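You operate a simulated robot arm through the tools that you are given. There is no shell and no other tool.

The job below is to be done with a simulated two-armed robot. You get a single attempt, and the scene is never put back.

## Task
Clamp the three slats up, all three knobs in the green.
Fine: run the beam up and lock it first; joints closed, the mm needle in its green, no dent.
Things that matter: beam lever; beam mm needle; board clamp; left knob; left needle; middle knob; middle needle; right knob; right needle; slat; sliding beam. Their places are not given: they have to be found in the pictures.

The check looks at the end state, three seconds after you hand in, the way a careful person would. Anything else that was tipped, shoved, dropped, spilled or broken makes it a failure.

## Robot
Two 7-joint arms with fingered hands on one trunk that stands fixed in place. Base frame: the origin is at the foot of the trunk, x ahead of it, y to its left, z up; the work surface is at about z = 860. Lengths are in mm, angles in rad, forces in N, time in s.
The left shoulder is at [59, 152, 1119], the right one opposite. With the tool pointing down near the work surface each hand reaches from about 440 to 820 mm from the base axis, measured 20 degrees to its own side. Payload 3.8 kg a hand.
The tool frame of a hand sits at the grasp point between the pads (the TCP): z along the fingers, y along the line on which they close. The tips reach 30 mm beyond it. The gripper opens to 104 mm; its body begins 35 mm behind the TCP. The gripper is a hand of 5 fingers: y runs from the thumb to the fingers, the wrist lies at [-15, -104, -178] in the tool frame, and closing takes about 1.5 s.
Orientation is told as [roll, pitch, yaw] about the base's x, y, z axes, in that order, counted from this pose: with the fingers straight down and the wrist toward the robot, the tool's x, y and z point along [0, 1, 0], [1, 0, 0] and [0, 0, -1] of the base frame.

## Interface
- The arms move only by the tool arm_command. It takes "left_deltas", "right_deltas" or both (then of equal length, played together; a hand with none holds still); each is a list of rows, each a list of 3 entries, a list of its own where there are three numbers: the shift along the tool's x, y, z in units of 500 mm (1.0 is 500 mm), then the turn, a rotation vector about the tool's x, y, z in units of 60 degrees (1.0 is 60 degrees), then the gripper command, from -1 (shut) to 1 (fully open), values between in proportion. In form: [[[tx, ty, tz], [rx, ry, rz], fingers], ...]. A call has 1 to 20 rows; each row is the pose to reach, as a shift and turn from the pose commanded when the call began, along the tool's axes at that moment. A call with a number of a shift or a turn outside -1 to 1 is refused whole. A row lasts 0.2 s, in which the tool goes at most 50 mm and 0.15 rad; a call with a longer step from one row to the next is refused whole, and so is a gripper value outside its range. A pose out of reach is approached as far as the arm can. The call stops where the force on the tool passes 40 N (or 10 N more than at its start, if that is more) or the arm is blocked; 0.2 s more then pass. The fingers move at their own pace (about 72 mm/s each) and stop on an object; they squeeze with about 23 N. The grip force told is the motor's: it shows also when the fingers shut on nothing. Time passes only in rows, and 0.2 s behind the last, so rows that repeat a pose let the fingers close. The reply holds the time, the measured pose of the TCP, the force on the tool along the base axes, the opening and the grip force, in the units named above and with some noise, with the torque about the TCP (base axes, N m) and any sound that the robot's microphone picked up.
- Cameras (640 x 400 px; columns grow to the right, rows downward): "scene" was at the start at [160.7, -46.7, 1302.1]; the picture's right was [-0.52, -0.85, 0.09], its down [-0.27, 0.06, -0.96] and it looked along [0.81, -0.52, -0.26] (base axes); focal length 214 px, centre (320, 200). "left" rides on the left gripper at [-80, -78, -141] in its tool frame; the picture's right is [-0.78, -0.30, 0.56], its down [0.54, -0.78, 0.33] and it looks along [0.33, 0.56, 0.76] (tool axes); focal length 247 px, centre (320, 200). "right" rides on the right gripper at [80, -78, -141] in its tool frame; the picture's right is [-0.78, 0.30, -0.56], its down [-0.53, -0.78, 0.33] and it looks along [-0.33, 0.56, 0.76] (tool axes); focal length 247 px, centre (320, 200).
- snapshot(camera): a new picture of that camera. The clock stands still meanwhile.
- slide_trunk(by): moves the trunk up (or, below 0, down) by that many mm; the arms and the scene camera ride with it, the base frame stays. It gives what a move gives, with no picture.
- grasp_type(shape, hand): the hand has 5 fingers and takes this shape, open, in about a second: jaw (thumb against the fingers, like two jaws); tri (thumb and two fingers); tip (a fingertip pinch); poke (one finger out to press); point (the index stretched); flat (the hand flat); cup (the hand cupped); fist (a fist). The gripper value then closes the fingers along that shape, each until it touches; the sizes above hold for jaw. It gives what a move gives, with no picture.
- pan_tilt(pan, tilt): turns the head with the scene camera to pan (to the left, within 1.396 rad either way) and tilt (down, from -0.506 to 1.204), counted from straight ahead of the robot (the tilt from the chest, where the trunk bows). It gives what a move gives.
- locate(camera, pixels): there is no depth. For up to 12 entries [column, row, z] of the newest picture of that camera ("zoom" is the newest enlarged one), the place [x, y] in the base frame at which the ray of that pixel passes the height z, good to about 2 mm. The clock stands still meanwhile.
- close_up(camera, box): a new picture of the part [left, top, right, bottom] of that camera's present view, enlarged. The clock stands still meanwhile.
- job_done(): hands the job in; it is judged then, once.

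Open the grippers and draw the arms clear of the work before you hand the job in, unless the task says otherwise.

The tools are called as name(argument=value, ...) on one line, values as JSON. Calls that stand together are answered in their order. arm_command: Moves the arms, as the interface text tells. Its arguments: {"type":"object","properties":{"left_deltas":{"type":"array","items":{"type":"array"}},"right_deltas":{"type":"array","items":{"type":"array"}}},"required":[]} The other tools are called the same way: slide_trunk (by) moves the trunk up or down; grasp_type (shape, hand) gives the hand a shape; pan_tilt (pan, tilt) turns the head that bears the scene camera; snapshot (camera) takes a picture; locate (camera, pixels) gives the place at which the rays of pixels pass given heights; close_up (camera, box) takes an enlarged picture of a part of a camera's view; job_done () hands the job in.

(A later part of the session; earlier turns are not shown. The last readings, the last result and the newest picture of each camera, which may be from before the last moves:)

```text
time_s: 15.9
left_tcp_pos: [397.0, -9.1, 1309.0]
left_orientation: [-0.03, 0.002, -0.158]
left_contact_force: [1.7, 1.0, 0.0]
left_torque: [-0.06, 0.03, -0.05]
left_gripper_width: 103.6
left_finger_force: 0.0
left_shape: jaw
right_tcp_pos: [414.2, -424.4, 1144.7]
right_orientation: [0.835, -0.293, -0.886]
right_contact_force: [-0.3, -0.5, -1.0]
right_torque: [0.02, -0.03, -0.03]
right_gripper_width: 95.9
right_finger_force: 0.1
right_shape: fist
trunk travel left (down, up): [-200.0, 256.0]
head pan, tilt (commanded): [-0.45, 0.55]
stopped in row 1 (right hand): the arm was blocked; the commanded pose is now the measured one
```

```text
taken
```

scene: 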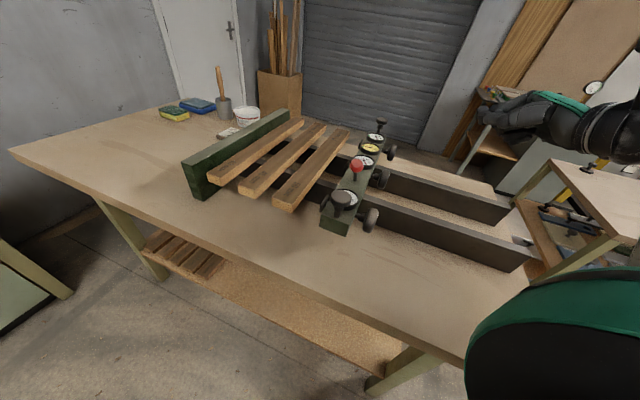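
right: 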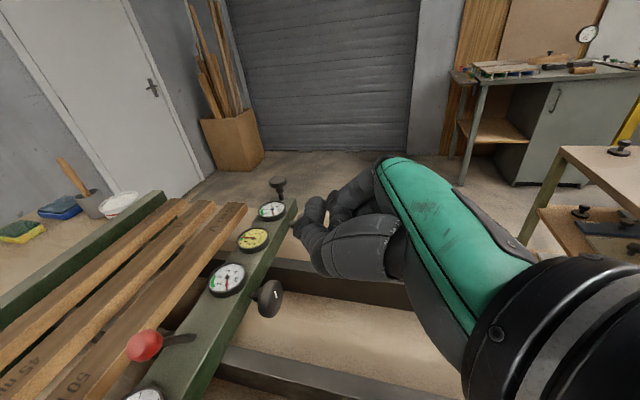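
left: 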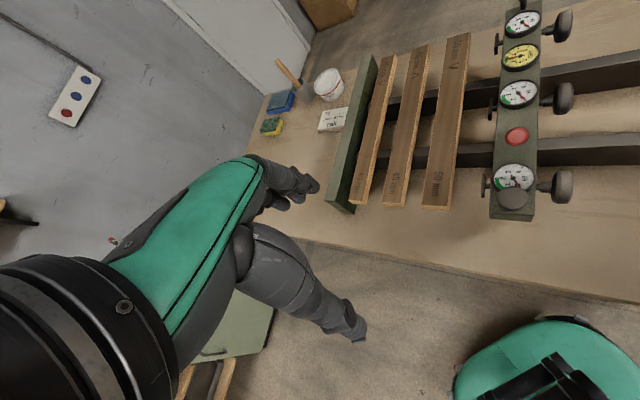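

The readings keep drifting while the arm reports blocked; I need to see where the right elbow is. I turn the head to the right and down.

pan_tilt(pan=-1.1, tilt=0.7)

snapshot(camera="scene")

snapshot(camera="left")

```text
time_s: 17.0
left_tcp_pos: [415.1, -31.3, 1301.4]
left_orientation: [-0.022, 0.029, -0.195]
left_contact_force: [2.4, 0.9, -1.4]
left_torque: [0.04, 0.13, 0.01]
left_gripper_width: 104.0
left_finger_force: 0.0
left_shape: jaw
right_tcp_pos: [413.8, -446.7, 1139.4]
right_orientation: [0.819, -0.289, -0.914]
right_contact_force: [2.9, 0.4, -0.7]
right_torque: [0.03, 0.04, 0.03]
right_gripper_width: 96.0
right_finger_force: 0.1
right_shape: fist
trunk travel left (down, up): [-200.0, 256.0]
head pan, tilt (commanded): [-1.1, 0.7]
```

```text
taken
```

scene: 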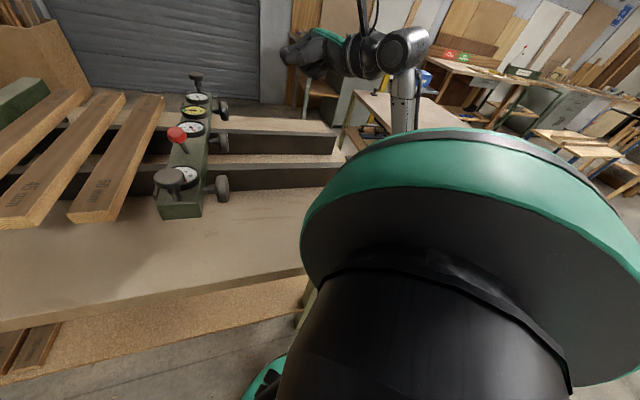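

```text
taken
```

left: 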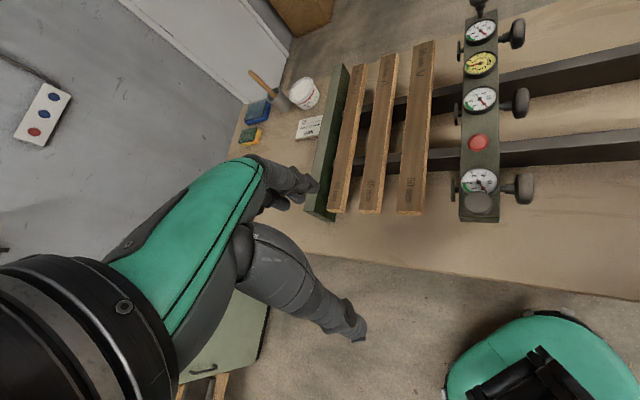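

Both hands look rotated by a common yaw (left −0.195), as if the trunk swung after the elbow contact. I hold with the left arm's rows only and see whether it settles.

arm_command(left_deltas=[[[0, 0, 0], [0, 0, 0], 1], [[0, 0, 0], [0, 0, 0], 1], [[0, 0, 0], [0, 0, 0], 1], [[0, 0, 0], [0, 0, 0], 1], [[0, 0, 0], [0, 0, 0], 1], [[0, 0, 0], [0, 0, 0], 1], [[0, 0, 0], [0, 0, 0], 1], [[0, 0, 0], [0, 0, 0], 1]])

pan_tilt(pan=-0.45, tilt=0.55)

snapshot(camera="scene")

```text
time_s: 17.3
left_tcp_pos: [329.4, -11.0, 1332.4]
left_orientation: [-0.003, -0.061, -0.176]
left_contact_force: [-3.7, 0.6, 3.3]
left_torque: [-0.01, -0.23, 0.03]
left_gripper_width: 103.9
left_finger_force: 0.1
left_shape: jaw
right_tcp_pos: [353.3, -428.6, 1174.9]
right_orientation: [0.885, -0.352, -0.906]
right_contact_force: [-2.0, -1.5, 0.2]
right_torque: [0.06, -0.1, 0.07]
right_gripper_width: 96.3
right_finger_force: 0.1
right_shape: fist
trunk travel left (down, up): [-200.0, 256.0]
head pan, tilt (commanded): [-1.1, 0.7]
stopped in row 1 (right hand): the arm was blocked; the commanded pose is now the measured one
```

```text
time_s: 18.3
left_tcp_pos: [371.9, -23.2, 1314.6]
left_orientation: [-0.027, -0.012, -0.187]
left_contact_force: [0.9, 0.4, 0.3]
left_torque: [0.0, 0.04, 0.02]
left_gripper_width: 104.2
left_finger_force: 0.0
left_shape: jaw
right_tcp_pos: [380.7, -442.2, 1154.9]
right_orientation: [0.834, -0.309, -0.916]
right_contact_force: [0.5, 0.3, 0.0]
right_torque: [0.01, -0.04, 0.01]
right_gripper_width: 96.0
right_finger_force: 0.0
right_shape: fist
trunk travel left (down, up): [-200.0, 256.0]
head pan, tilt (commanded): [-0.45, 0.55]
```

```text
taken
```

scene: 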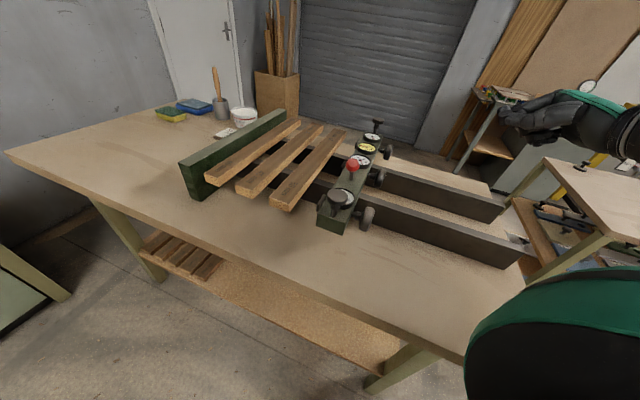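

The body is rocking and damping out (left x 415→329→372). I let time pass with small head moves rather than arm rows, and read again.

pan_tilt(pan=-0.4, tilt=0.55)

pan_tilt(pan=-0.45, tilt=0.55)

pan_tilt(pan=-0.4, tilt=0.55)

pan_tilt(pan=-0.45, tilt=0.55)

snapshot(camera="scene")

snapshot(camera="right")

```text
time_s: 19.0
left_tcp_pos: [368.7, -18.8, 1316.1]
left_orientation: [-0.026, -0.016, -0.182]
left_contact_force: [2.8, 0.7, -0.3]
left_torque: [0.0, 0.09, -0.04]
left_gripper_width: 104.2
left_finger_force: 0.1
left_shape: jaw
right_tcp_pos: [378.6, -438.8, 1156.5]
right_orientation: [0.84, -0.311, -0.913]
right_contact_force: [0.4, -0.4, -1.0]
right_torque: [0.07, -0.01, 0.02]
right_gripper_width: 95.8
right_finger_force: 0.0
right_shape: fist
trunk travel left (down, up): [-200.0, 256.0]
head pan, tilt (commanded): [-0.4, 0.55]
```

```text
time_s: 19.6
left_tcp_pos: [355.0, -10.4, 1319.3]
left_orientation: [-0.027, -0.031, -0.165]
left_contact_force: [0.8, 0.4, -0.3]
left_torque: [-0.04, 0.13, -0.06]
left_gripper_width: 104.0
left_finger_force: 0.1
left_shape: jaw
right_tcp_pos: [375.4, -429.4, 1159.6]
right_orientation: [0.851, -0.32, -0.898]
right_contact_force: [0.7, 0.1, -0.6]
right_torque: [0.04, -0.04, -0.03]
right_gripper_width: 95.9
right_finger_force: 0.0
right_shape: fist
trunk travel left (down, up): [-200.0, 256.0]
head pan, tilt (commanded): [-0.45, 0.55]
```

```text
time_s: 20.2
left_tcp_pos: [339.8, -5.6, 1326.5]
left_orientation: [-0.019, -0.049, -0.167]
left_contact_force: [-3.8, -2.4, 1.3]
left_torque: [0.06, -0.22, 0.05]
left_gripper_width: 104.0
left_finger_force: 0.1
left_shape: jaw
right_tcp_pos: [364.2, -423.8, 1169.5]
right_orientation: [0.874, -0.341, -0.901]
right_contact_force: [-6.7, 1.1, 3.1]
right_torque: [-0.08, 0.01, -0.12]
right_gripper_width: 96.1
right_finger_force: 0.1
right_shape: fist
trunk travel left (down, up): [-200.0, 256.0]
head pan, tilt (commanded): [-0.4, 0.55]
```

```text
time_s: 20.9
left_tcp_pos: [339.8, -11.7, 1327.9]
left_orientation: [-0.011, -0.049, -0.184]
left_contact_force: [-3.5, -0.7, 2.5]
left_torque: [0.09, -0.21, 0.07]
left_gripper_width: 103.9
left_finger_force: 0.1
left_shape: jaw
right_tcp_pos: [357.0, -427.9, 1171.1]
right_orientation: [0.877, -0.344, -0.915]
right_contact_force: [-4.3, -2.1, 1.2]
right_torque: [0.0, -0.04, 0.09]
right_gripper_width: 95.9
right_finger_force: 0.1
right_shape: fist
trunk travel left (down, up): [-200.0, 256.0]
head pan, tilt (commanded): [-0.45, 0.55]
```

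```text
taken
```

scene: 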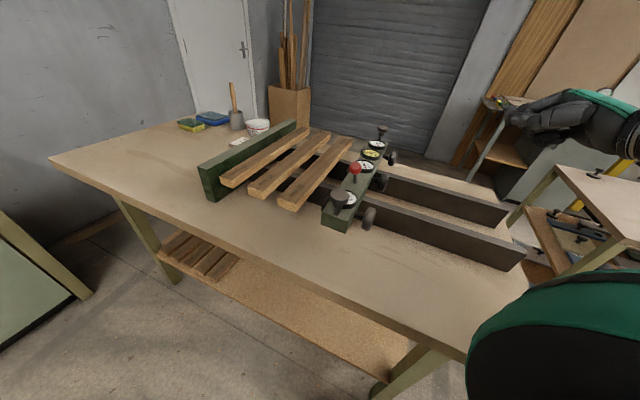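

```text
taken
```

right: 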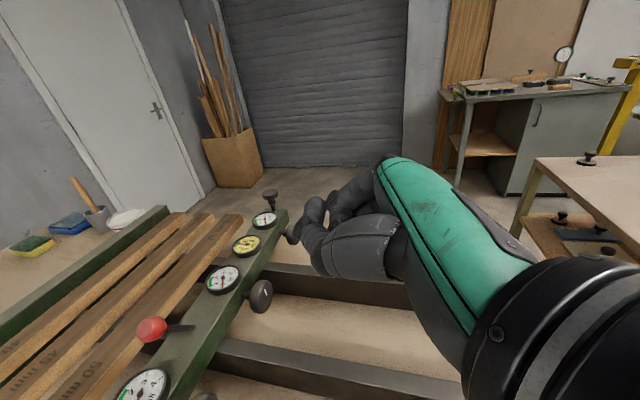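

The body still sways slowly, probably because the right elbow still rests against the table or a rail. Raising the trunk should lift the elbow straight off it.

slide_trunk(by=60)

snapshot(camera="scene")

```text
time_s: 21.2
left_tcp_pos: [354.4, -45.5, 1312.5]
left_orientation: [-0.022, -0.005, -0.267]
left_contact_force: [1.3, -0.3, 0.2]
left_torque: [-0.03, 0.13, -0.05]
left_gripper_width: 104.0
left_finger_force: 0.0
left_shape: jaw
right_tcp_pos: [329.0, -455.6, 1164.1]
right_orientation: [0.799, -0.359, -0.969]
right_contact_force: [3.1, 0.4, -2.7]
right_torque: [0.0, -0.06, 0.01]
right_gripper_width: 95.9
right_finger_force: 0.1
right_shape: fist
trunk travel left (down, up): [-203.0, 254.0]
head pan, tilt (commanded): [-0.45, 0.55]
stopped: the arm was blocked; the commanded pose is now the measured one
```

```text
taken
```

scene: 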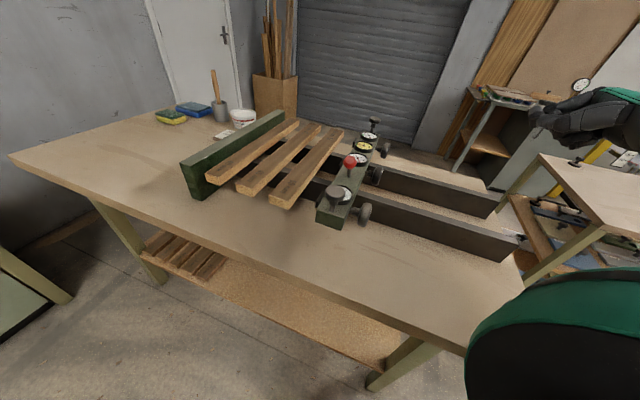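

The trunk slide was refused as blocked and the wrist has come close to the shoulder, so the folded right elbow is likely against the table's near edge. I move the right hand up and forward in single short rows to raise the elbow.

arm_command(right_deltas=[[[0.07, 0.053, -0.02], [0, 0, 0], -1]])

arm_command(right_deltas=[[[0.07, 0.053, -0.02], [0, 0, 0], -1]])

snapshot(camera="scene")

```text
time_s: 21.6
left_tcp_pos: [342.1, -72.0, 1317.1]
left_orientation: [0.011, -0.016, -0.264]
left_contact_force: [0.1, 1.2, -0.5]
left_torque: [0.03, 0.0, 0.0]
left_gripper_width: 104.0
left_finger_force: 0.0
left_shape: jaw
right_tcp_pos: [341.6, -484.0, 1192.2]
right_orientation: [0.824, -0.332, -0.983]
right_contact_force: [1.1, 0.6, 0.4]
right_torque: [0.02, 0.03, 0.02]
right_gripper_width: 96.0
right_finger_force: 0.0
right_shape: fist
trunk travel left (down, up): [-203.0, 254.0]
head pan, tilt (commanded): [-0.45, 0.55]
```

```text
time_s: 22.0
left_tcp_pos: [341.7, -74.1, 1317.5]
left_orientation: [0.01, -0.016, -0.263]
left_contact_force: [-0.3, -0.3, 0.2]
left_torque: [0.04, -0.03, -0.03]
left_gripper_width: 103.8
left_finger_force: 0.0
left_shape: jaw
right_tcp_pos: [363.8, -486.1, 1235.0]
right_orientation: [0.828, -0.334, -0.976]
right_contact_force: [-0.2, -1.0, -0.1]
right_torque: [0.03, -0.04, 0.01]
right_gripper_width: 96.0
right_finger_force: 0.0
right_shape: fist
trunk travel left (down, up): [-203.0, 254.0]
head pan, tilt (commanded): [-0.45, 0.55]
```

```text
taken
```

scene: 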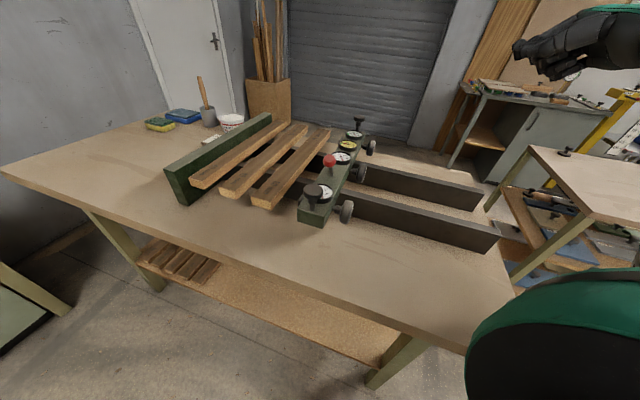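

Freed: the left hand is steady at (342,-74), the scene view is back to its original framing (ball at (330,160)), and table and parts look unmoved. I raise the trunk by 150 so the elbows stay above the table edge.

slide_trunk(by=150)

pan_tilt(pan=-0.5, tilt=0.75)

snapshot(camera="scene")

snapshot(camera="left")

snapshot(camera="right")

```text
time_s: 23.7
left_tcp_pos: [342.6, -66.6, 1467.3]
left_orientation: [0.008, -0.017, -0.26]
left_contact_force: [-0.4, -0.4, 0.3]
left_torque: [0.03, 0.01, -0.01]
left_gripper_width: 103.9
left_finger_force: 0.0
left_shape: jaw
right_tcp_pos: [365.0, -480.5, 1386.1]
right_orientation: [0.823, -0.338, -0.974]
right_contact_force: [-1.0, 0.7, -0.1]
right_torque: [-0.01, -0.02, 0.02]
right_gripper_width: 95.9
right_finger_force: 0.0
right_shape: fist
trunk travel left (down, up): [-353.0, 104.0]
head pan, tilt (commanded): [-0.45, 0.55]
```

```text
time_s: 24.5
left_tcp_pos: [343.2, -66.7, 1469.4]
left_orientation: [0.007, -0.016, -0.262]
left_contact_force: [-0.4, -0.3, -0.2]
left_torque: [-0.03, 0.01, 0.0]
left_gripper_width: 104.1
left_finger_force: 0.1
left_shape: jaw
right_tcp_pos: [365.1, -479.6, 1386.2]
right_orientation: [0.823, -0.338, -0.973]
right_contact_force: [0.6, 0.5, 0.7]
right_torque: [0.01, -0.03, -0.01]
right_gripper_width: 96.0
right_finger_force: 0.1
right_shape: fist
trunk travel left (down, up): [-353.0, 104.0]
head pan, tilt (commanded): [-0.499, 0.75]
```

```text
taken
```

scene: 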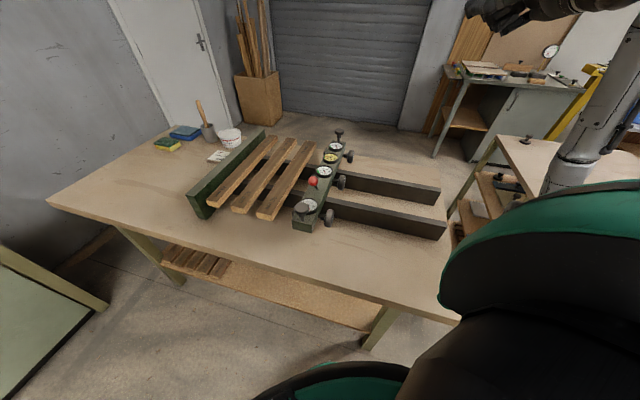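

```text
taken
```

left: 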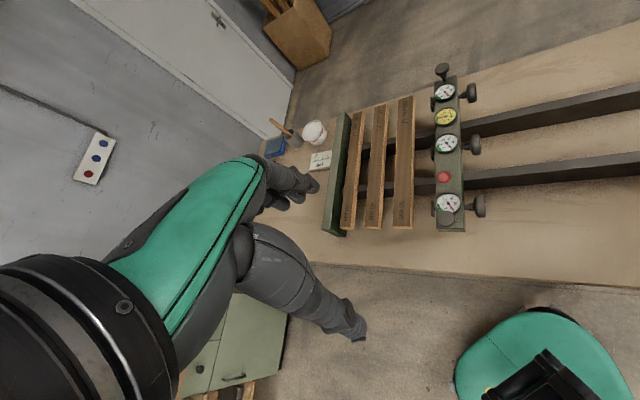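

```text
taken
```

right: 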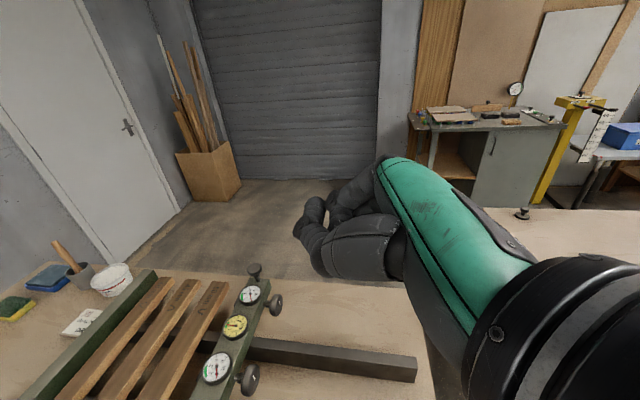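

The left camera now looks straight down on the clamp. I use it to measure table edge, fixed beam and slats: near-end edges of fixed beam (345,233), slats (340-355,230), (365-382,228), (392-413,228), and table edge.

close_up(camera="left", box=[310, 60, 500, 250])

locate(camera="left", pixels=[[350, 263, 860], [640, 299, 860], [438, 210, 1022], [444, 177, 1032], [478, 208, 945], [474, 145, 945], [469, 93, 945], [345, 235, 970], [393, 226, 942], [413, 227, 942], [403, 98, 942], [413, 98, 942]])

```text
2.11 times, centred on (405, 155) of left
```

zoom: 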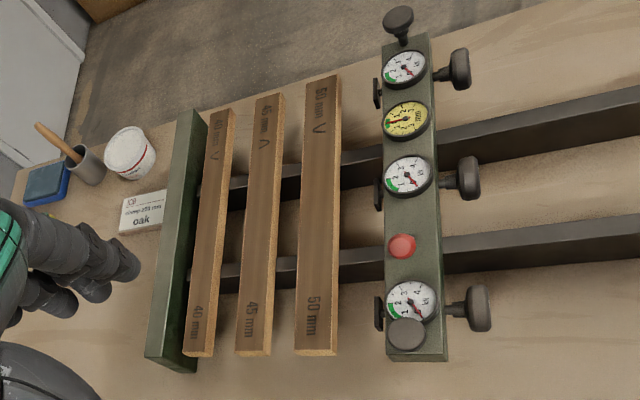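

```text
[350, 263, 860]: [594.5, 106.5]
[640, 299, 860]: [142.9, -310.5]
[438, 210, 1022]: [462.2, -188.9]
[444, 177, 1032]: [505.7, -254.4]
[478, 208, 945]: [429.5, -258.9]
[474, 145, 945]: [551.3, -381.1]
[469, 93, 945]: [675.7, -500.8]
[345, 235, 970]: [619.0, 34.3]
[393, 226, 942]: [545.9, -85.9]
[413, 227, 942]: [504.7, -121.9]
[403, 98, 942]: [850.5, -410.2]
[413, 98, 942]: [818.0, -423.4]
```

The table's near edge lies at about t≈335 mm from the robot axis along (0.71,-0.71). I now locate slat corners, pad faces and the fixed beam face in this zoom.

locate(camera="zoom", pixels=[[295, 353, 942], [337, 356, 942], [236, 353, 942], [271, 356, 942], [183, 355, 942], [214, 357, 942], [376, 313, 960], [379, 190, 960], [388, 357, 970], [447, 360, 970], [162, 364, 970], [195, 372, 860]])

close_up(camera="left", box=[310, 190, 430, 250])

close_up(camera="left", box=[420, 50, 500, 110])

```text
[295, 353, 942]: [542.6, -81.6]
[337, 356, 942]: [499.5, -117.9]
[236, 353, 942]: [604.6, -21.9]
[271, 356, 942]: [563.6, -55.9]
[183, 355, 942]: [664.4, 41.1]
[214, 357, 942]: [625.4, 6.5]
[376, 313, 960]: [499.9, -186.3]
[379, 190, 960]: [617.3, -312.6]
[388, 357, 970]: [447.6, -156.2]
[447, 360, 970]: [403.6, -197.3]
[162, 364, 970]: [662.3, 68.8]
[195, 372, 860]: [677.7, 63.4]
```

```text
5.33 times, centred on (370, 220) of left
```

zoom: 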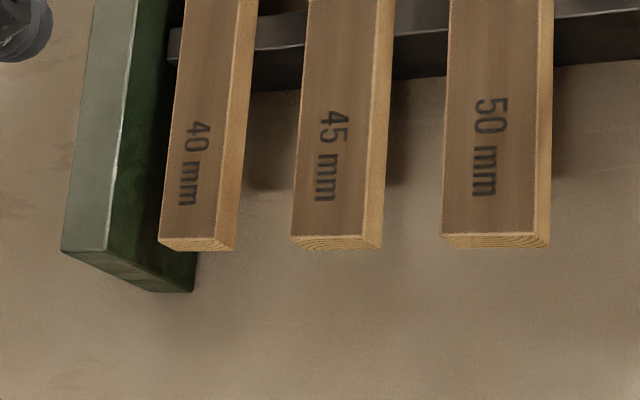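

```text
6.67 times, centred on (460, 80) of left
```

zoom: 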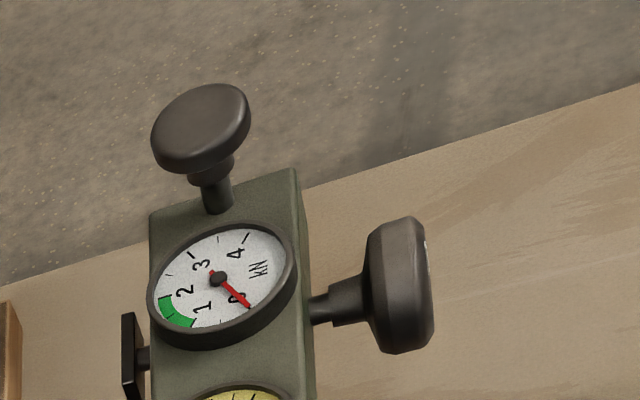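

The measurements give a needed travel of about 165 mm (pads at s≈220, fixed face at s≈520, slats total 135). I raise the trunk 50 more for elbow clearance, then re-align the right fist along the slide direction, 45° down, still high above the work.

slide_trunk(by=50)

arm_command(right_deltas=[[[-0.021, -0.009, 0.0695], [0.0585, -0.001, 0.018], -1], [[-0.042, -0.018, 0.139], [0.117, -0.002, 0.036], -1], [[-0.063, -0.0265, 0.2084], [0.1755, -0.0025, 0.054], -1], [[-0.084, -0.035, 0.278], [0.234, -0.003, 0.072], -1], [[-0.105, -0.044, 0.347], [0.2925, -0.004, 0.0905], -1], [[-0.126, -0.053, 0.4168], [0.351, -0.005, 0.1086], -1], [[-0.126, -0.053, 0.4168], [0.351, -0.005, 0.1086], -1]])

snapshot(camera="scene")

snapshot(camera="left")

```text
time_s: 25.4
left_tcp_pos: [342.7, -67.8, 1518.6]
left_orientation: [0.006, -0.016, -0.262]
left_contact_force: [0.0, 0.7, 0.0]
left_torque: [-0.03, -0.01, 0.01]
left_gripper_width: 103.9
left_finger_force: 0.0
left_shape: jaw
right_tcp_pos: [365.4, -479.0, 1435.5]
right_orientation: [0.822, -0.338, -0.973]
right_contact_force: [0.0, 0.2, -0.5]
right_torque: [0.0, -0.02, -0.01]
right_gripper_width: 95.7
right_finger_force: 0.1
right_shape: fist
trunk travel left (down, up): [-403.0, 54.0]
head pan, tilt (commanded): [-0.499, 0.75]
```

```text
time_s: 27.0
left_tcp_pos: [342.6, -67.2, 1518.2]
left_orientation: [0.006, -0.018, -0.262]
left_contact_force: [0.0, -0.2, 0.2]
left_torque: [-0.05, 0.01, 0.01]
left_gripper_width: 103.7
left_finger_force: 0.0
left_shape: jaw
right_tcp_pos: [477.0, -449.0, 1248.9]
right_orientation: [0.786, -0.001, -0.787]
right_contact_force: [0.0, -0.3, -0.3]
right_torque: [-0.03, 0.03, 0.01]
right_gripper_width: 96.0
right_finger_force: 0.0
right_shape: fist
trunk travel left (down, up): [-403.0, 54.0]
head pan, tilt (commanded): [-0.499, 0.75]
```

```text
taken
```

scene: 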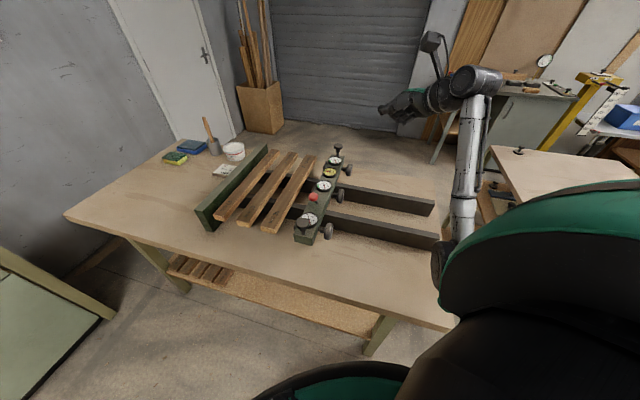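

```text
taken
```

left: 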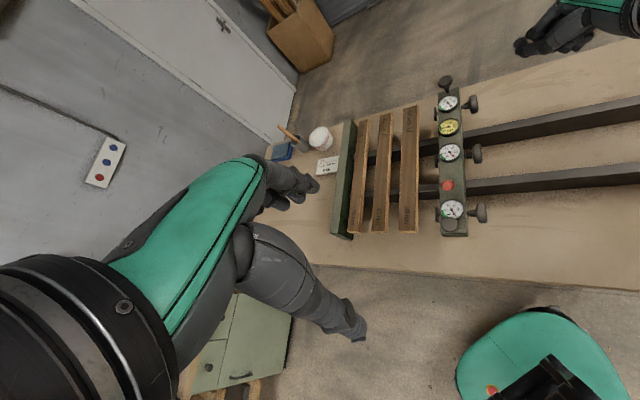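

Orientation is right and the elbow now stays well above the table. I lower the fist to z≈955, about 60 mm behind the centre knob's face.

arm_command(right_deltas=[[[-0.048, 0, 0.0555], [0, 0, 0], -1], [[-0.097, 0, 0.111], [0, 0, 0], -1], [[-0.145, 0, 0.1665], [0, 0, 0], -1], [[-0.194, 0, 0.222], [0, 0, 0], -1], [[-0.242, 0, 0.2775], [0, 0, 0], -1], [[-0.29, 0, 0.333], [0, 0, 0], -1], [[-0.339, 0, 0.3885], [0, 0, 0], -1], [[-0.3875, 0, 0.444], [0, 0, 0], -1], [[-0.3875, 0, 0.444], [0, 0, 0], -1]])

snapshot(camera="scene")

snapshot(camera="left")

snapshot(camera="right")

```text
time_s: 29.0
left_tcp_pos: [343.1, -67.1, 1518.5]
left_orientation: [0.005, -0.018, -0.261]
left_contact_force: [-0.1, 1.2, -0.3]
left_torque: [-0.02, 0.01, 0.0]
left_gripper_width: 103.7
left_finger_force: 0.0
left_shape: jaw
right_tcp_pos: [492.9, -432.9, 953.3]
right_orientation: [0.787, 0.0, -0.786]
right_contact_force: [1.0, 0.5, 0.2]
right_torque: [0.01, 0.0, -0.01]
right_gripper_width: 96.1
right_finger_force: 0.0
right_shape: fist
trunk travel left (down, up): [-403.0, 54.0]
head pan, tilt (commanded): [-0.499, 0.75]
```

```text
taken
```

scene: 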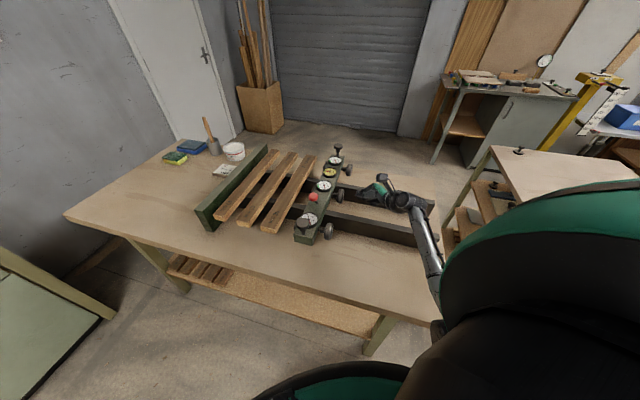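

```text
taken
```

left: 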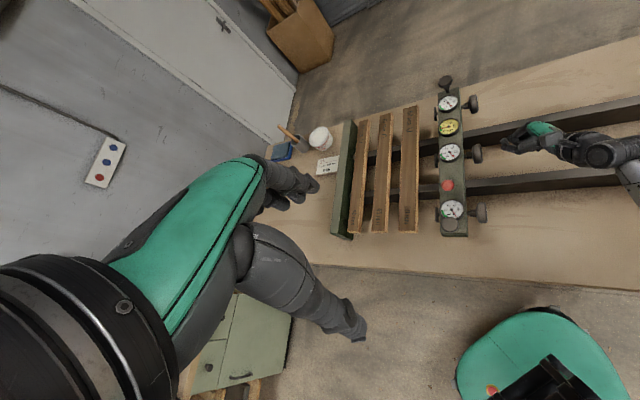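

```text
taken
```

right: 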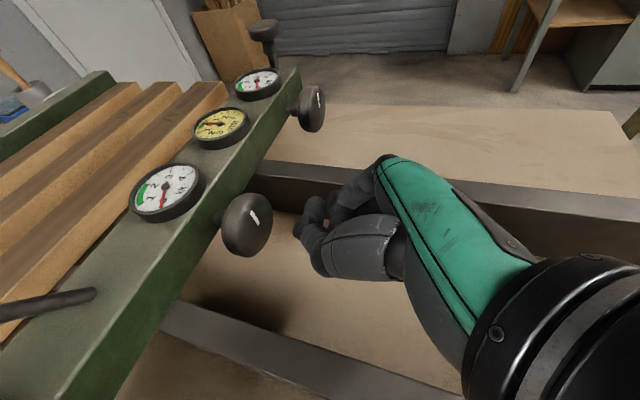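

The fist is now between the rails behind knob 2. I zoom from above to check lateral alignment and gap.

close_up(camera="left", box=[420, 70, 600, 240])

close_up(camera="scene", box=[280, 130, 460, 260])

```text
2.35 times, centred on (510, 155) of left
```

zoom: 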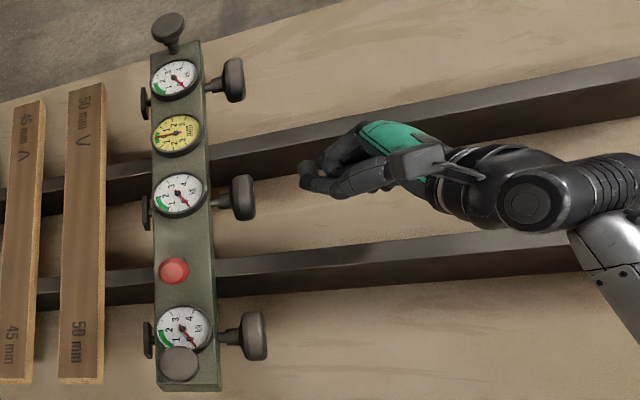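

```text
3.08 times, centred on (370, 195) of scene
```

zoom: 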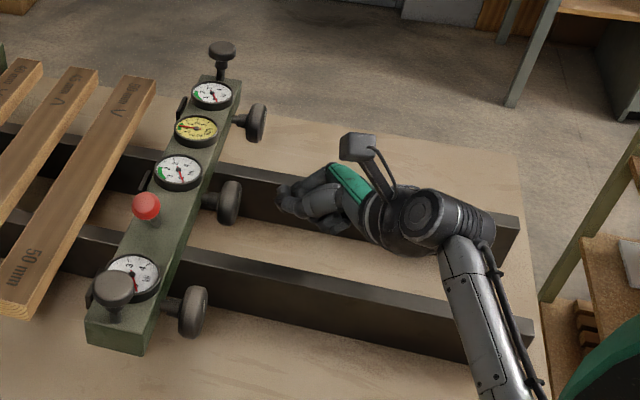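

The fist front is about 53 mm from the knob face and some 14 mm too far along the beam. I shift it 12 mm toward the near end and approach 35 mm.

arm_command(right_deltas=[[[0.0, -0.012, 0.0], [0, 0, 0], -1], [[0.0, -0.024, 0.0], [0, 0, 0], -1], [[0.0165, -0.024, 0.0165], [0, 0, 0], -1], [[0.033, -0.024, 0.033], [0, 0, 0], -1], [[0.0495, -0.024, 0.0495], [0, 0, 0], -1], [[0.0495, -0.024, 0.0495], [0, 0, 0], -1]])

close_up(camera="left", box=[420, 70, 600, 240])

close_up(camera="scene", box=[310, 150, 410, 230])

snapshot(camera="right")

```text
time_s: 30.4
left_tcp_pos: [344.0, -66.6, 1518.0]
left_orientation: [0.006, -0.018, -0.261]
left_contact_force: [-0.2, 0.4, 0.0]
left_torque: [0.02, -0.01, 0.0]
left_gripper_width: 103.9
left_finger_force: 0.1
left_shape: jaw
right_tcp_pos: [507.2, -400.8, 955.5]
right_orientation: [0.786, 0.0, -0.788]
right_contact_force: [0.2, -0.5, -0.3]
right_torque: [0.0, -0.03, 0.01]
right_gripper_width: 96.1
right_finger_force: 0.0
right_shape: fist
trunk travel left (down, up): [-403.0, 54.0]
head pan, tilt (commanded): [-0.499, 0.75]
```

```text
2.35 times, centred on (510, 155) of left
```

zoom: 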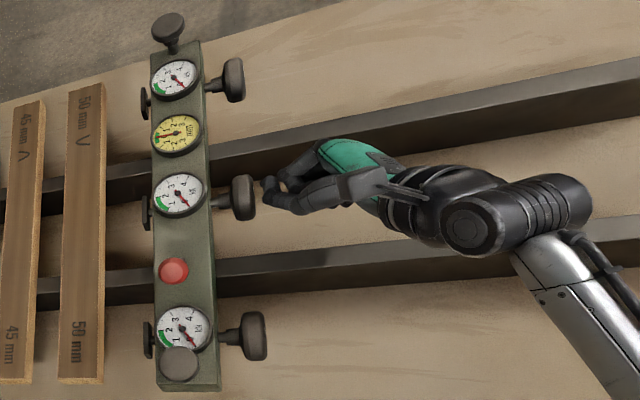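

```text
5.00 times, centred on (360, 190) of scene
```

zoom: 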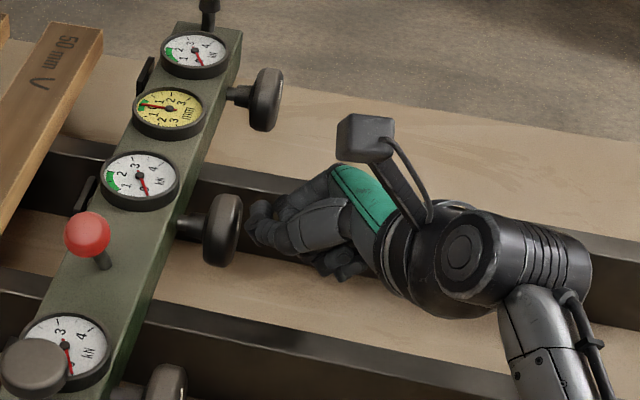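

```text
taken
```

right: 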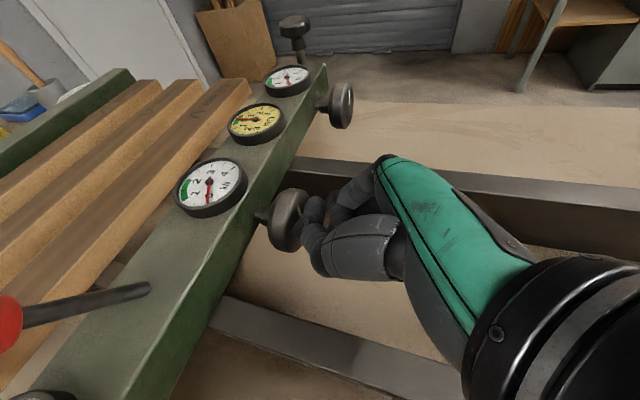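

The fist is almost touching knob 2's face (gap ~10 px in the overhead zoom). I push slowly along the slide, 25 mm, watching forces.

arm_command(right_deltas=[[[0.007, 0, 0.007], [0, 0, 0], -1], [[0.014, 0, 0.014], [0, 0, 0], -1], [[0.021, 0, 0.021], [0, 0, 0], -1], [[0.028, 0, 0.028], [0, 0, 0], -1], [[0.035, 0, 0.035], [0, 0, 0], -1], [[0.042, 0, 0.042], [0, 0, 0], -1]])

close_up(camera="left", box=[420, 70, 600, 240])

snapshot(camera="right")

```text
time_s: 31.8
left_tcp_pos: [341.8, -67.5, 1518.6]
left_orientation: [0.008, -0.017, -0.26]
left_contact_force: [0.5, -0.7, -0.4]
left_torque: [-0.02, 0.01, 0.01]
left_gripper_width: 103.9
left_finger_force: 0.1
left_shape: jaw
right_tcp_pos: [528.3, -380.5, 956.4]
right_orientation: [0.785, -0.003, -0.787]
right_contact_force: [-1.6, -0.9, 1.6]
right_torque: [0.04, -0.09, -0.06]
right_gripper_width: 96.1
right_finger_force: 0.0
right_shape: fist
trunk travel left (down, up): [-403.0, 54.0]
head pan, tilt (commanded): [-0.499, 0.75]
```

```text
2.35 times, centred on (510, 155) of left
```

zoom: 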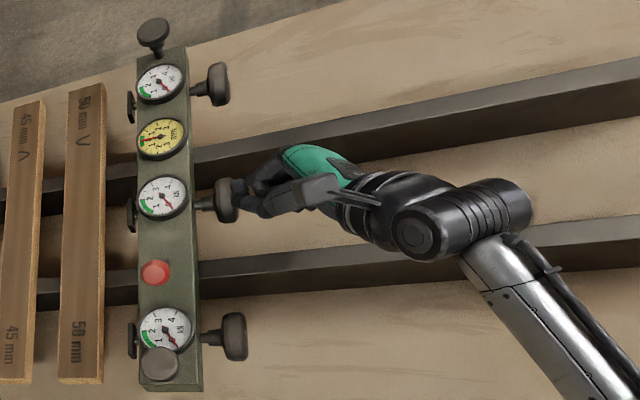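

```text
taken
```

right: 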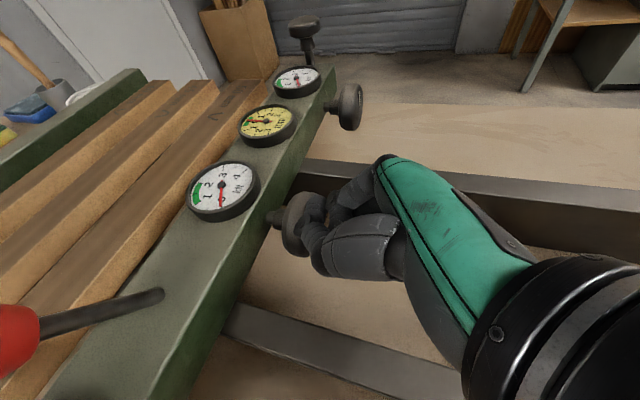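

The beam slid about 20 mm with only ~2 N. I check the mm needle closely before continuing.

close_up(camera="right", box=[180, 70, 330, 230])

close_up(camera="left", box=[465, 85, 505, 170])

```text
2.50 times, centred on (255, 150) of right
```

zoom: 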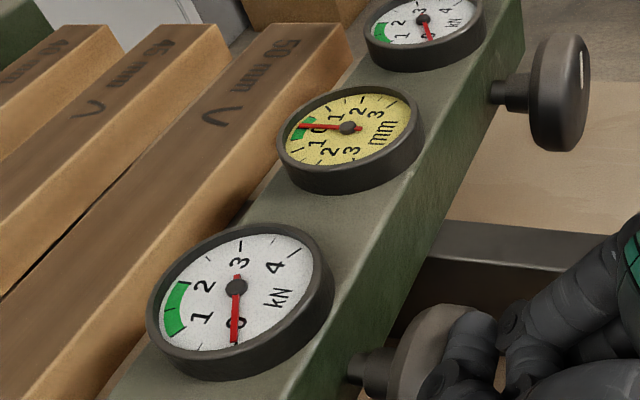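

```text
4.71 times, centred on (485, 128) of left
```

zoom: 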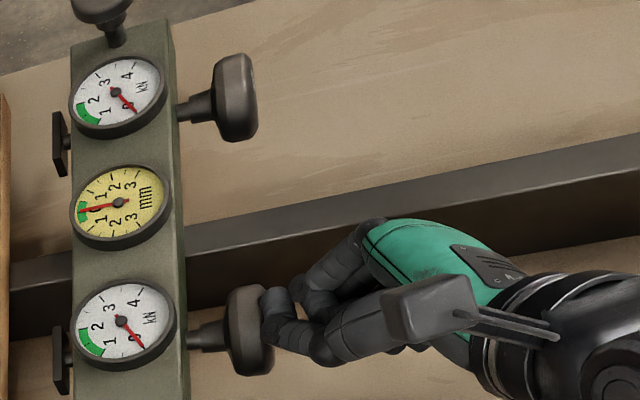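

The mm needle stays at 0. I keep pushing 60 mm further at 6 mm per row; the first slat contact should come at about 30 mm.

arm_command(right_deltas=[[[0.0085, 0, 0.0085], [0, 0, 0], -1], [[0.017, 0, 0.017], [0, 0, 0], -1], [[0.0255, 0, 0.0255], [0, 0, 0], -1], [[0.034, 0, 0.034], [0, 0, 0], -1], [[0.0425, 0, 0.0425], [0, 0, 0], -1], [[0.051, 0, 0.051], [0, 0, 0], -1], [[0.0595, 0, 0.0595], [0, 0, 0], -1], [[0.068, 0, 0.068], [0, 0, 0], -1], [[0.0765, 0, 0.0765], [0, 0, 0], -1], [[0.085, 0, 0.085], [0, 0, 0], -1]])

close_up(camera="left", box=[320, 70, 560, 240])

close_up(camera="right", box=[130, 50, 330, 230])

```text
time_s: 34.0
left_tcp_pos: [340.8, -68.3, 1518.5]
left_orientation: [0.007, -0.019, -0.259]
left_contact_force: [0.4, 0.2, 0.0]
left_torque: [0.01, -0.03, -0.01]
left_gripper_width: 104.0
left_finger_force: 0.0
left_shape: jaw
right_tcp_pos: [571.6, -337.3, 956.2]
right_orientation: [0.788, -0.001, -0.787]
right_contact_force: [-2.5, -3.5, 5.5]
right_torque: [0.04, -0.14, -0.11]
right_gripper_width: 96.0
right_finger_force: 0.1
right_shape: fist
trunk travel left (down, up): [-403.0, 54.0]
head pan, tilt (commanded): [-0.499, 0.75]
```

```text
2.35 times, centred on (440, 155) of left
```

zoom: 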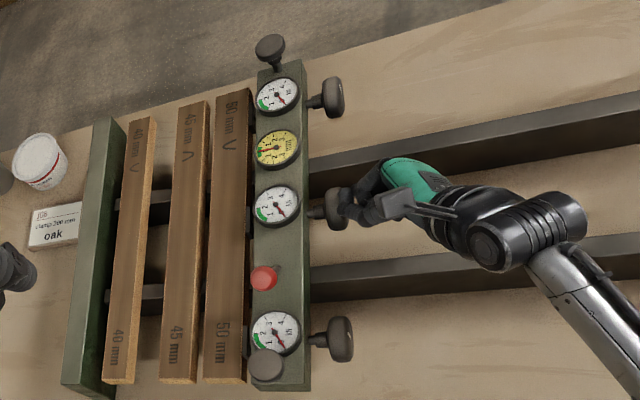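

```text
2.22 times, centred on (230, 140) of right
```

zoom: 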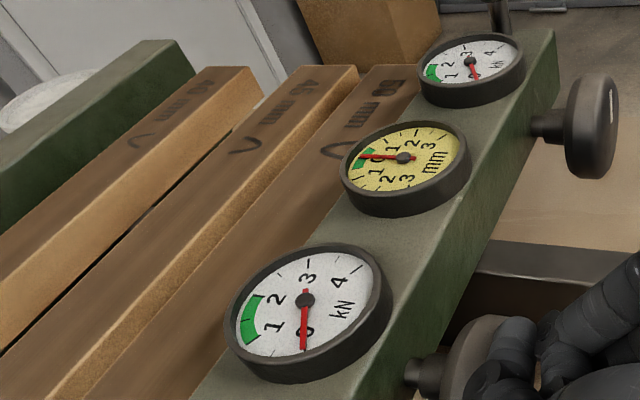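

The 50 mm slat rides along and is close to the 45; needle still at 0, force about 5 N. I continue 50 mm more.

arm_command(right_deltas=[[[0.007, 0, 0.007], [0, 0, 0], -1], [[0.014, 0, 0.014], [0, 0, 0], -1], [[0.021, 0, 0.021], [0, 0, 0], -1], [[0.028, 0, 0.028], [0, 0, 0], -1], [[0.035, 0, 0.035], [0, 0, 0], -1], [[0.042, 0, 0.042], [0, 0, 0], -1], [[0.049, 0, 0.049], [0, 0, 0], -1], [[0.056, 0, 0.056], [0, 0, 0], -1], [[0.063, 0, 0.063], [0, 0, 0], -1], [[0.07, 0, 0.07], [0, 0, 0], -1]])

close_up(camera="left", box=[320, 70, 560, 240])

close_up(camera="right", box=[130, 50, 330, 230])

```text
time_s: 36.2
left_tcp_pos: [341.5, -68.5, 1518.2]
left_orientation: [0.005, -0.017, -0.26]
left_contact_force: [0.2, 0.0, 0.5]
left_torque: [0.01, -0.03, 0.0]
left_gripper_width: 103.6
left_finger_force: 0.0
left_shape: jaw
right_tcp_pos: [605.0, -303.7, 956.6]
right_orientation: [0.788, -0.003, -0.788]
right_contact_force: [-3.5, -2.7, 3.2]
right_torque: [0.02, -0.13, -0.08]
right_gripper_width: 96.0
right_finger_force: 0.0
right_shape: fist
trunk travel left (down, up): [-403.0, 54.0]
head pan, tilt (commanded): [-0.499, 0.75]
```

```text
2.35 times, centred on (440, 155) of left
```

zoom: 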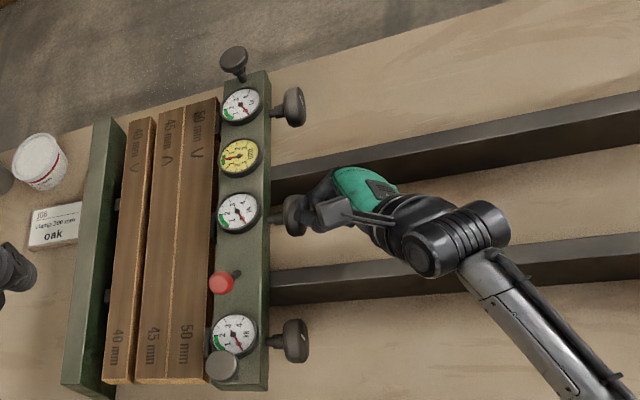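

```text
2.22 times, centred on (230, 140) of right
```

zoom: 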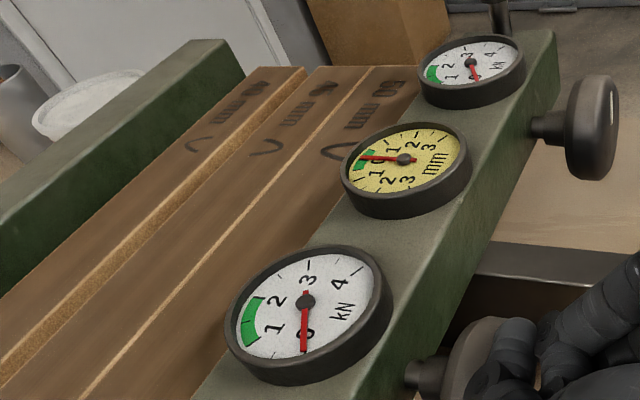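

The 50/45 joint is closed and the 40 is about to be reached. I push another 25 mm at 3 mm per row.

arm_command(right_deltas=[[[0.0045, 0, 0.0045], [0, 0, 0], -1], [[0.009, 0, 0.009], [0, 0, 0], -1], [[0.0135, 0, 0.0135], [0, 0, 0], -1], [[0.018, 0, 0.018], [0, 0, 0], -1], [[0.0225, 0, 0.0225], [0, 0, 0], -1], [[0.027, 0, 0.027], [0, 0, 0], -1], [[0.0315, 0, 0.0315], [0, 0, 0], -1], [[0.036, 0, 0.036], [0, 0, 0], -1]])

close_up(camera="left", box=[320, 70, 560, 240])

close_up(camera="right", box=[130, 50, 330, 230])

```text
time_s: 38.0
left_tcp_pos: [341.5, -67.0, 1518.8]
left_orientation: [0.006, -0.017, -0.26]
left_contact_force: [-0.4, 0.3, 0.0]
left_torque: [0.01, 0.0, -0.02]
left_gripper_width: 103.8
left_finger_force: 0.0
left_shape: jaw
right_tcp_pos: [625.5, -285.8, 956.6]
right_orientation: [0.787, -0.003, -0.788]
right_contact_force: [-3.6, -5.0, 4.3]
right_torque: [0.02, -0.14, -0.1]
right_gripper_width: 96.1
right_finger_force: 0.1
right_shape: fist
trunk travel left (down, up): [-403.0, 54.0]
head pan, tilt (commanded): [-0.499, 0.75]
```

```text
2.35 times, centred on (440, 155) of left
```

zoom: 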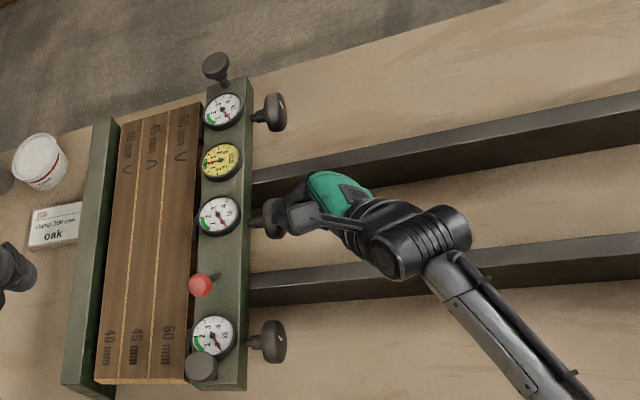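

```text
2.22 times, centred on (230, 140) of right
```

zoom: 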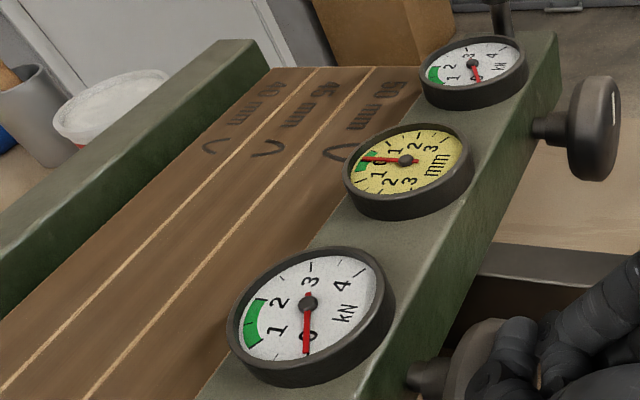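

All three joints look closed against each other; only the gap to the fixed beam remains. I keep pushing at 2 mm per row until the force rises.

arm_command(right_deltas=[[[0.003, 0, 0.003], [0, 0, 0], -1], [[0.006, 0, 0.006], [0, 0, 0], -1], [[0.009, 0, 0.009], [0, 0, 0], -1], [[0.012, 0, 0.012], [0, 0, 0], -1], [[0.015, 0, 0.015], [0, 0, 0], -1], [[0.018, 0, 0.018], [0, 0, 0], -1], [[0.021, 0, 0.021], [0, 0, 0], -1], [[0.024, 0, 0.024], [0, 0, 0], -1]])

close_up(camera="left", box=[320, 100, 460, 240])

close_up(camera="right", box=[130, 50, 330, 230])

```text
time_s: 39.8
left_tcp_pos: [338.9, -69.9, 1519.1]
left_orientation: [0.007, -0.017, -0.261]
left_contact_force: [0.6, 0.0, 0.3]
left_torque: [0.03, 0.02, 0.01]
left_gripper_width: 103.7
left_finger_force: 0.1
left_shape: jaw
right_tcp_pos: [634.0, -275.2, 957.2]
right_orientation: [0.79, -0.002, -0.788]
right_contact_force: [-9.2, -8.0, 5.1]
right_torque: [0.07, -0.2, -0.22]
right_gripper_width: 96.1
right_finger_force: 0.1
right_shape: fist
trunk travel left (down, up): [-403.0, 54.0]
head pan, tilt (commanded): [-0.499, 0.75]
```

```text
2.86 times, centred on (390, 170) of left
```

zoom: 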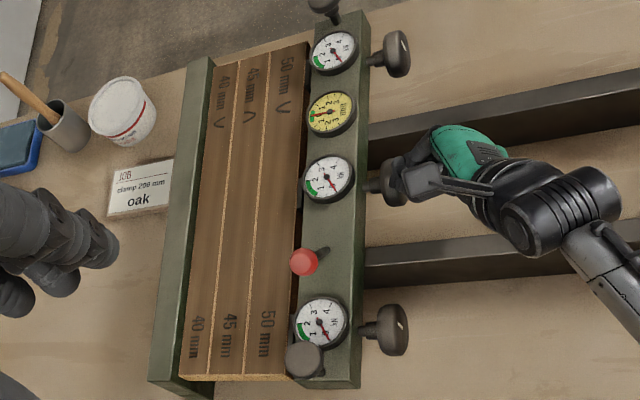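

```text
2.22 times, centred on (230, 140) of right
```

zoom: 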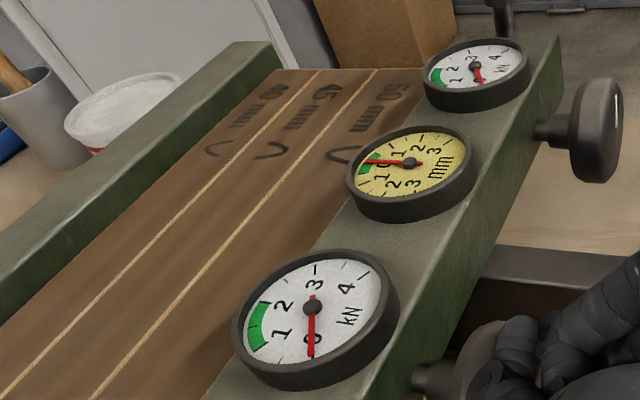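

Force has risen to about 12 N, so the panel is near or at the fixed beam. I press on in 1 mm rows and watch the force and the mm dial.

arm_command(right_deltas=[[[0.0015, 0, 0.0015], [0, 0, 0], -1], [[0.003, 0, 0.003], [0, 0, 0], -1], [[0.0045, 0, 0.0045], [0, 0, 0], -1], [[0.006, 0, 0.006], [0, 0, 0], -1]])

close_up(camera="right", box=[220, 60, 380, 170])

close_up(camera="left", box=[370, 170, 460, 240])

close_up(camera="left", box=[370, 100, 460, 170])

```text
time_s: 40.8
left_tcp_pos: [338.3, -69.9, 1520.4]
left_orientation: [0.01, -0.019, -0.262]
left_contact_force: [-0.3, 0.1, 0.2]
left_torque: [-0.01, 0.03, 0.0]
left_gripper_width: 103.8
left_finger_force: 0.0
left_shape: jaw
right_tcp_pos: [636.2, -274.4, 957.3]
right_orientation: [0.788, -0.003, -0.789]
right_contact_force: [-12.3, -12.5, 7.9]
right_torque: [0.09, -0.35, -0.33]
right_gripper_width: 96.0
right_finger_force: 0.0
right_shape: fist
trunk travel left (down, up): [-403.0, 54.0]
head pan, tilt (commanded): [-0.499, 0.75]
```

```text
3.64 times, centred on (300, 115) of right
```

zoom: 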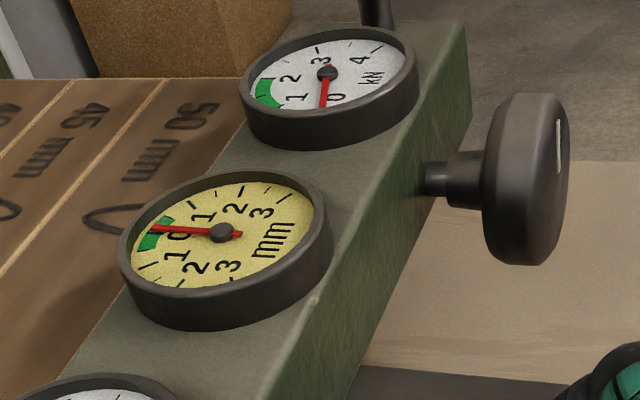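

```text
5.71 times, centred on (415, 205) of left
```

zoom: 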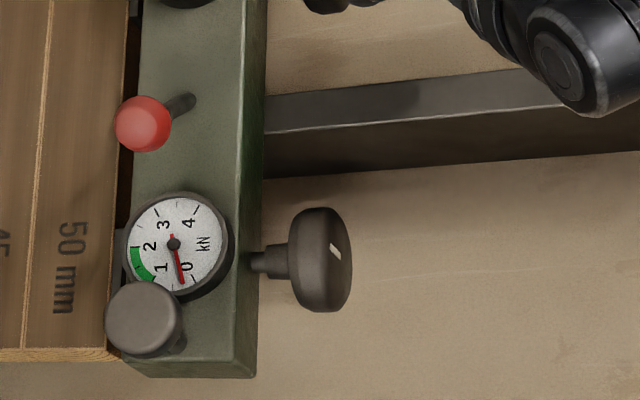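

```text
5.71 times, centred on (415, 135) of left
```

zoom: 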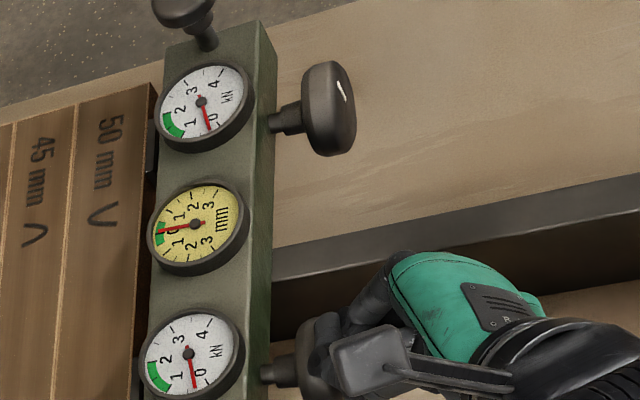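

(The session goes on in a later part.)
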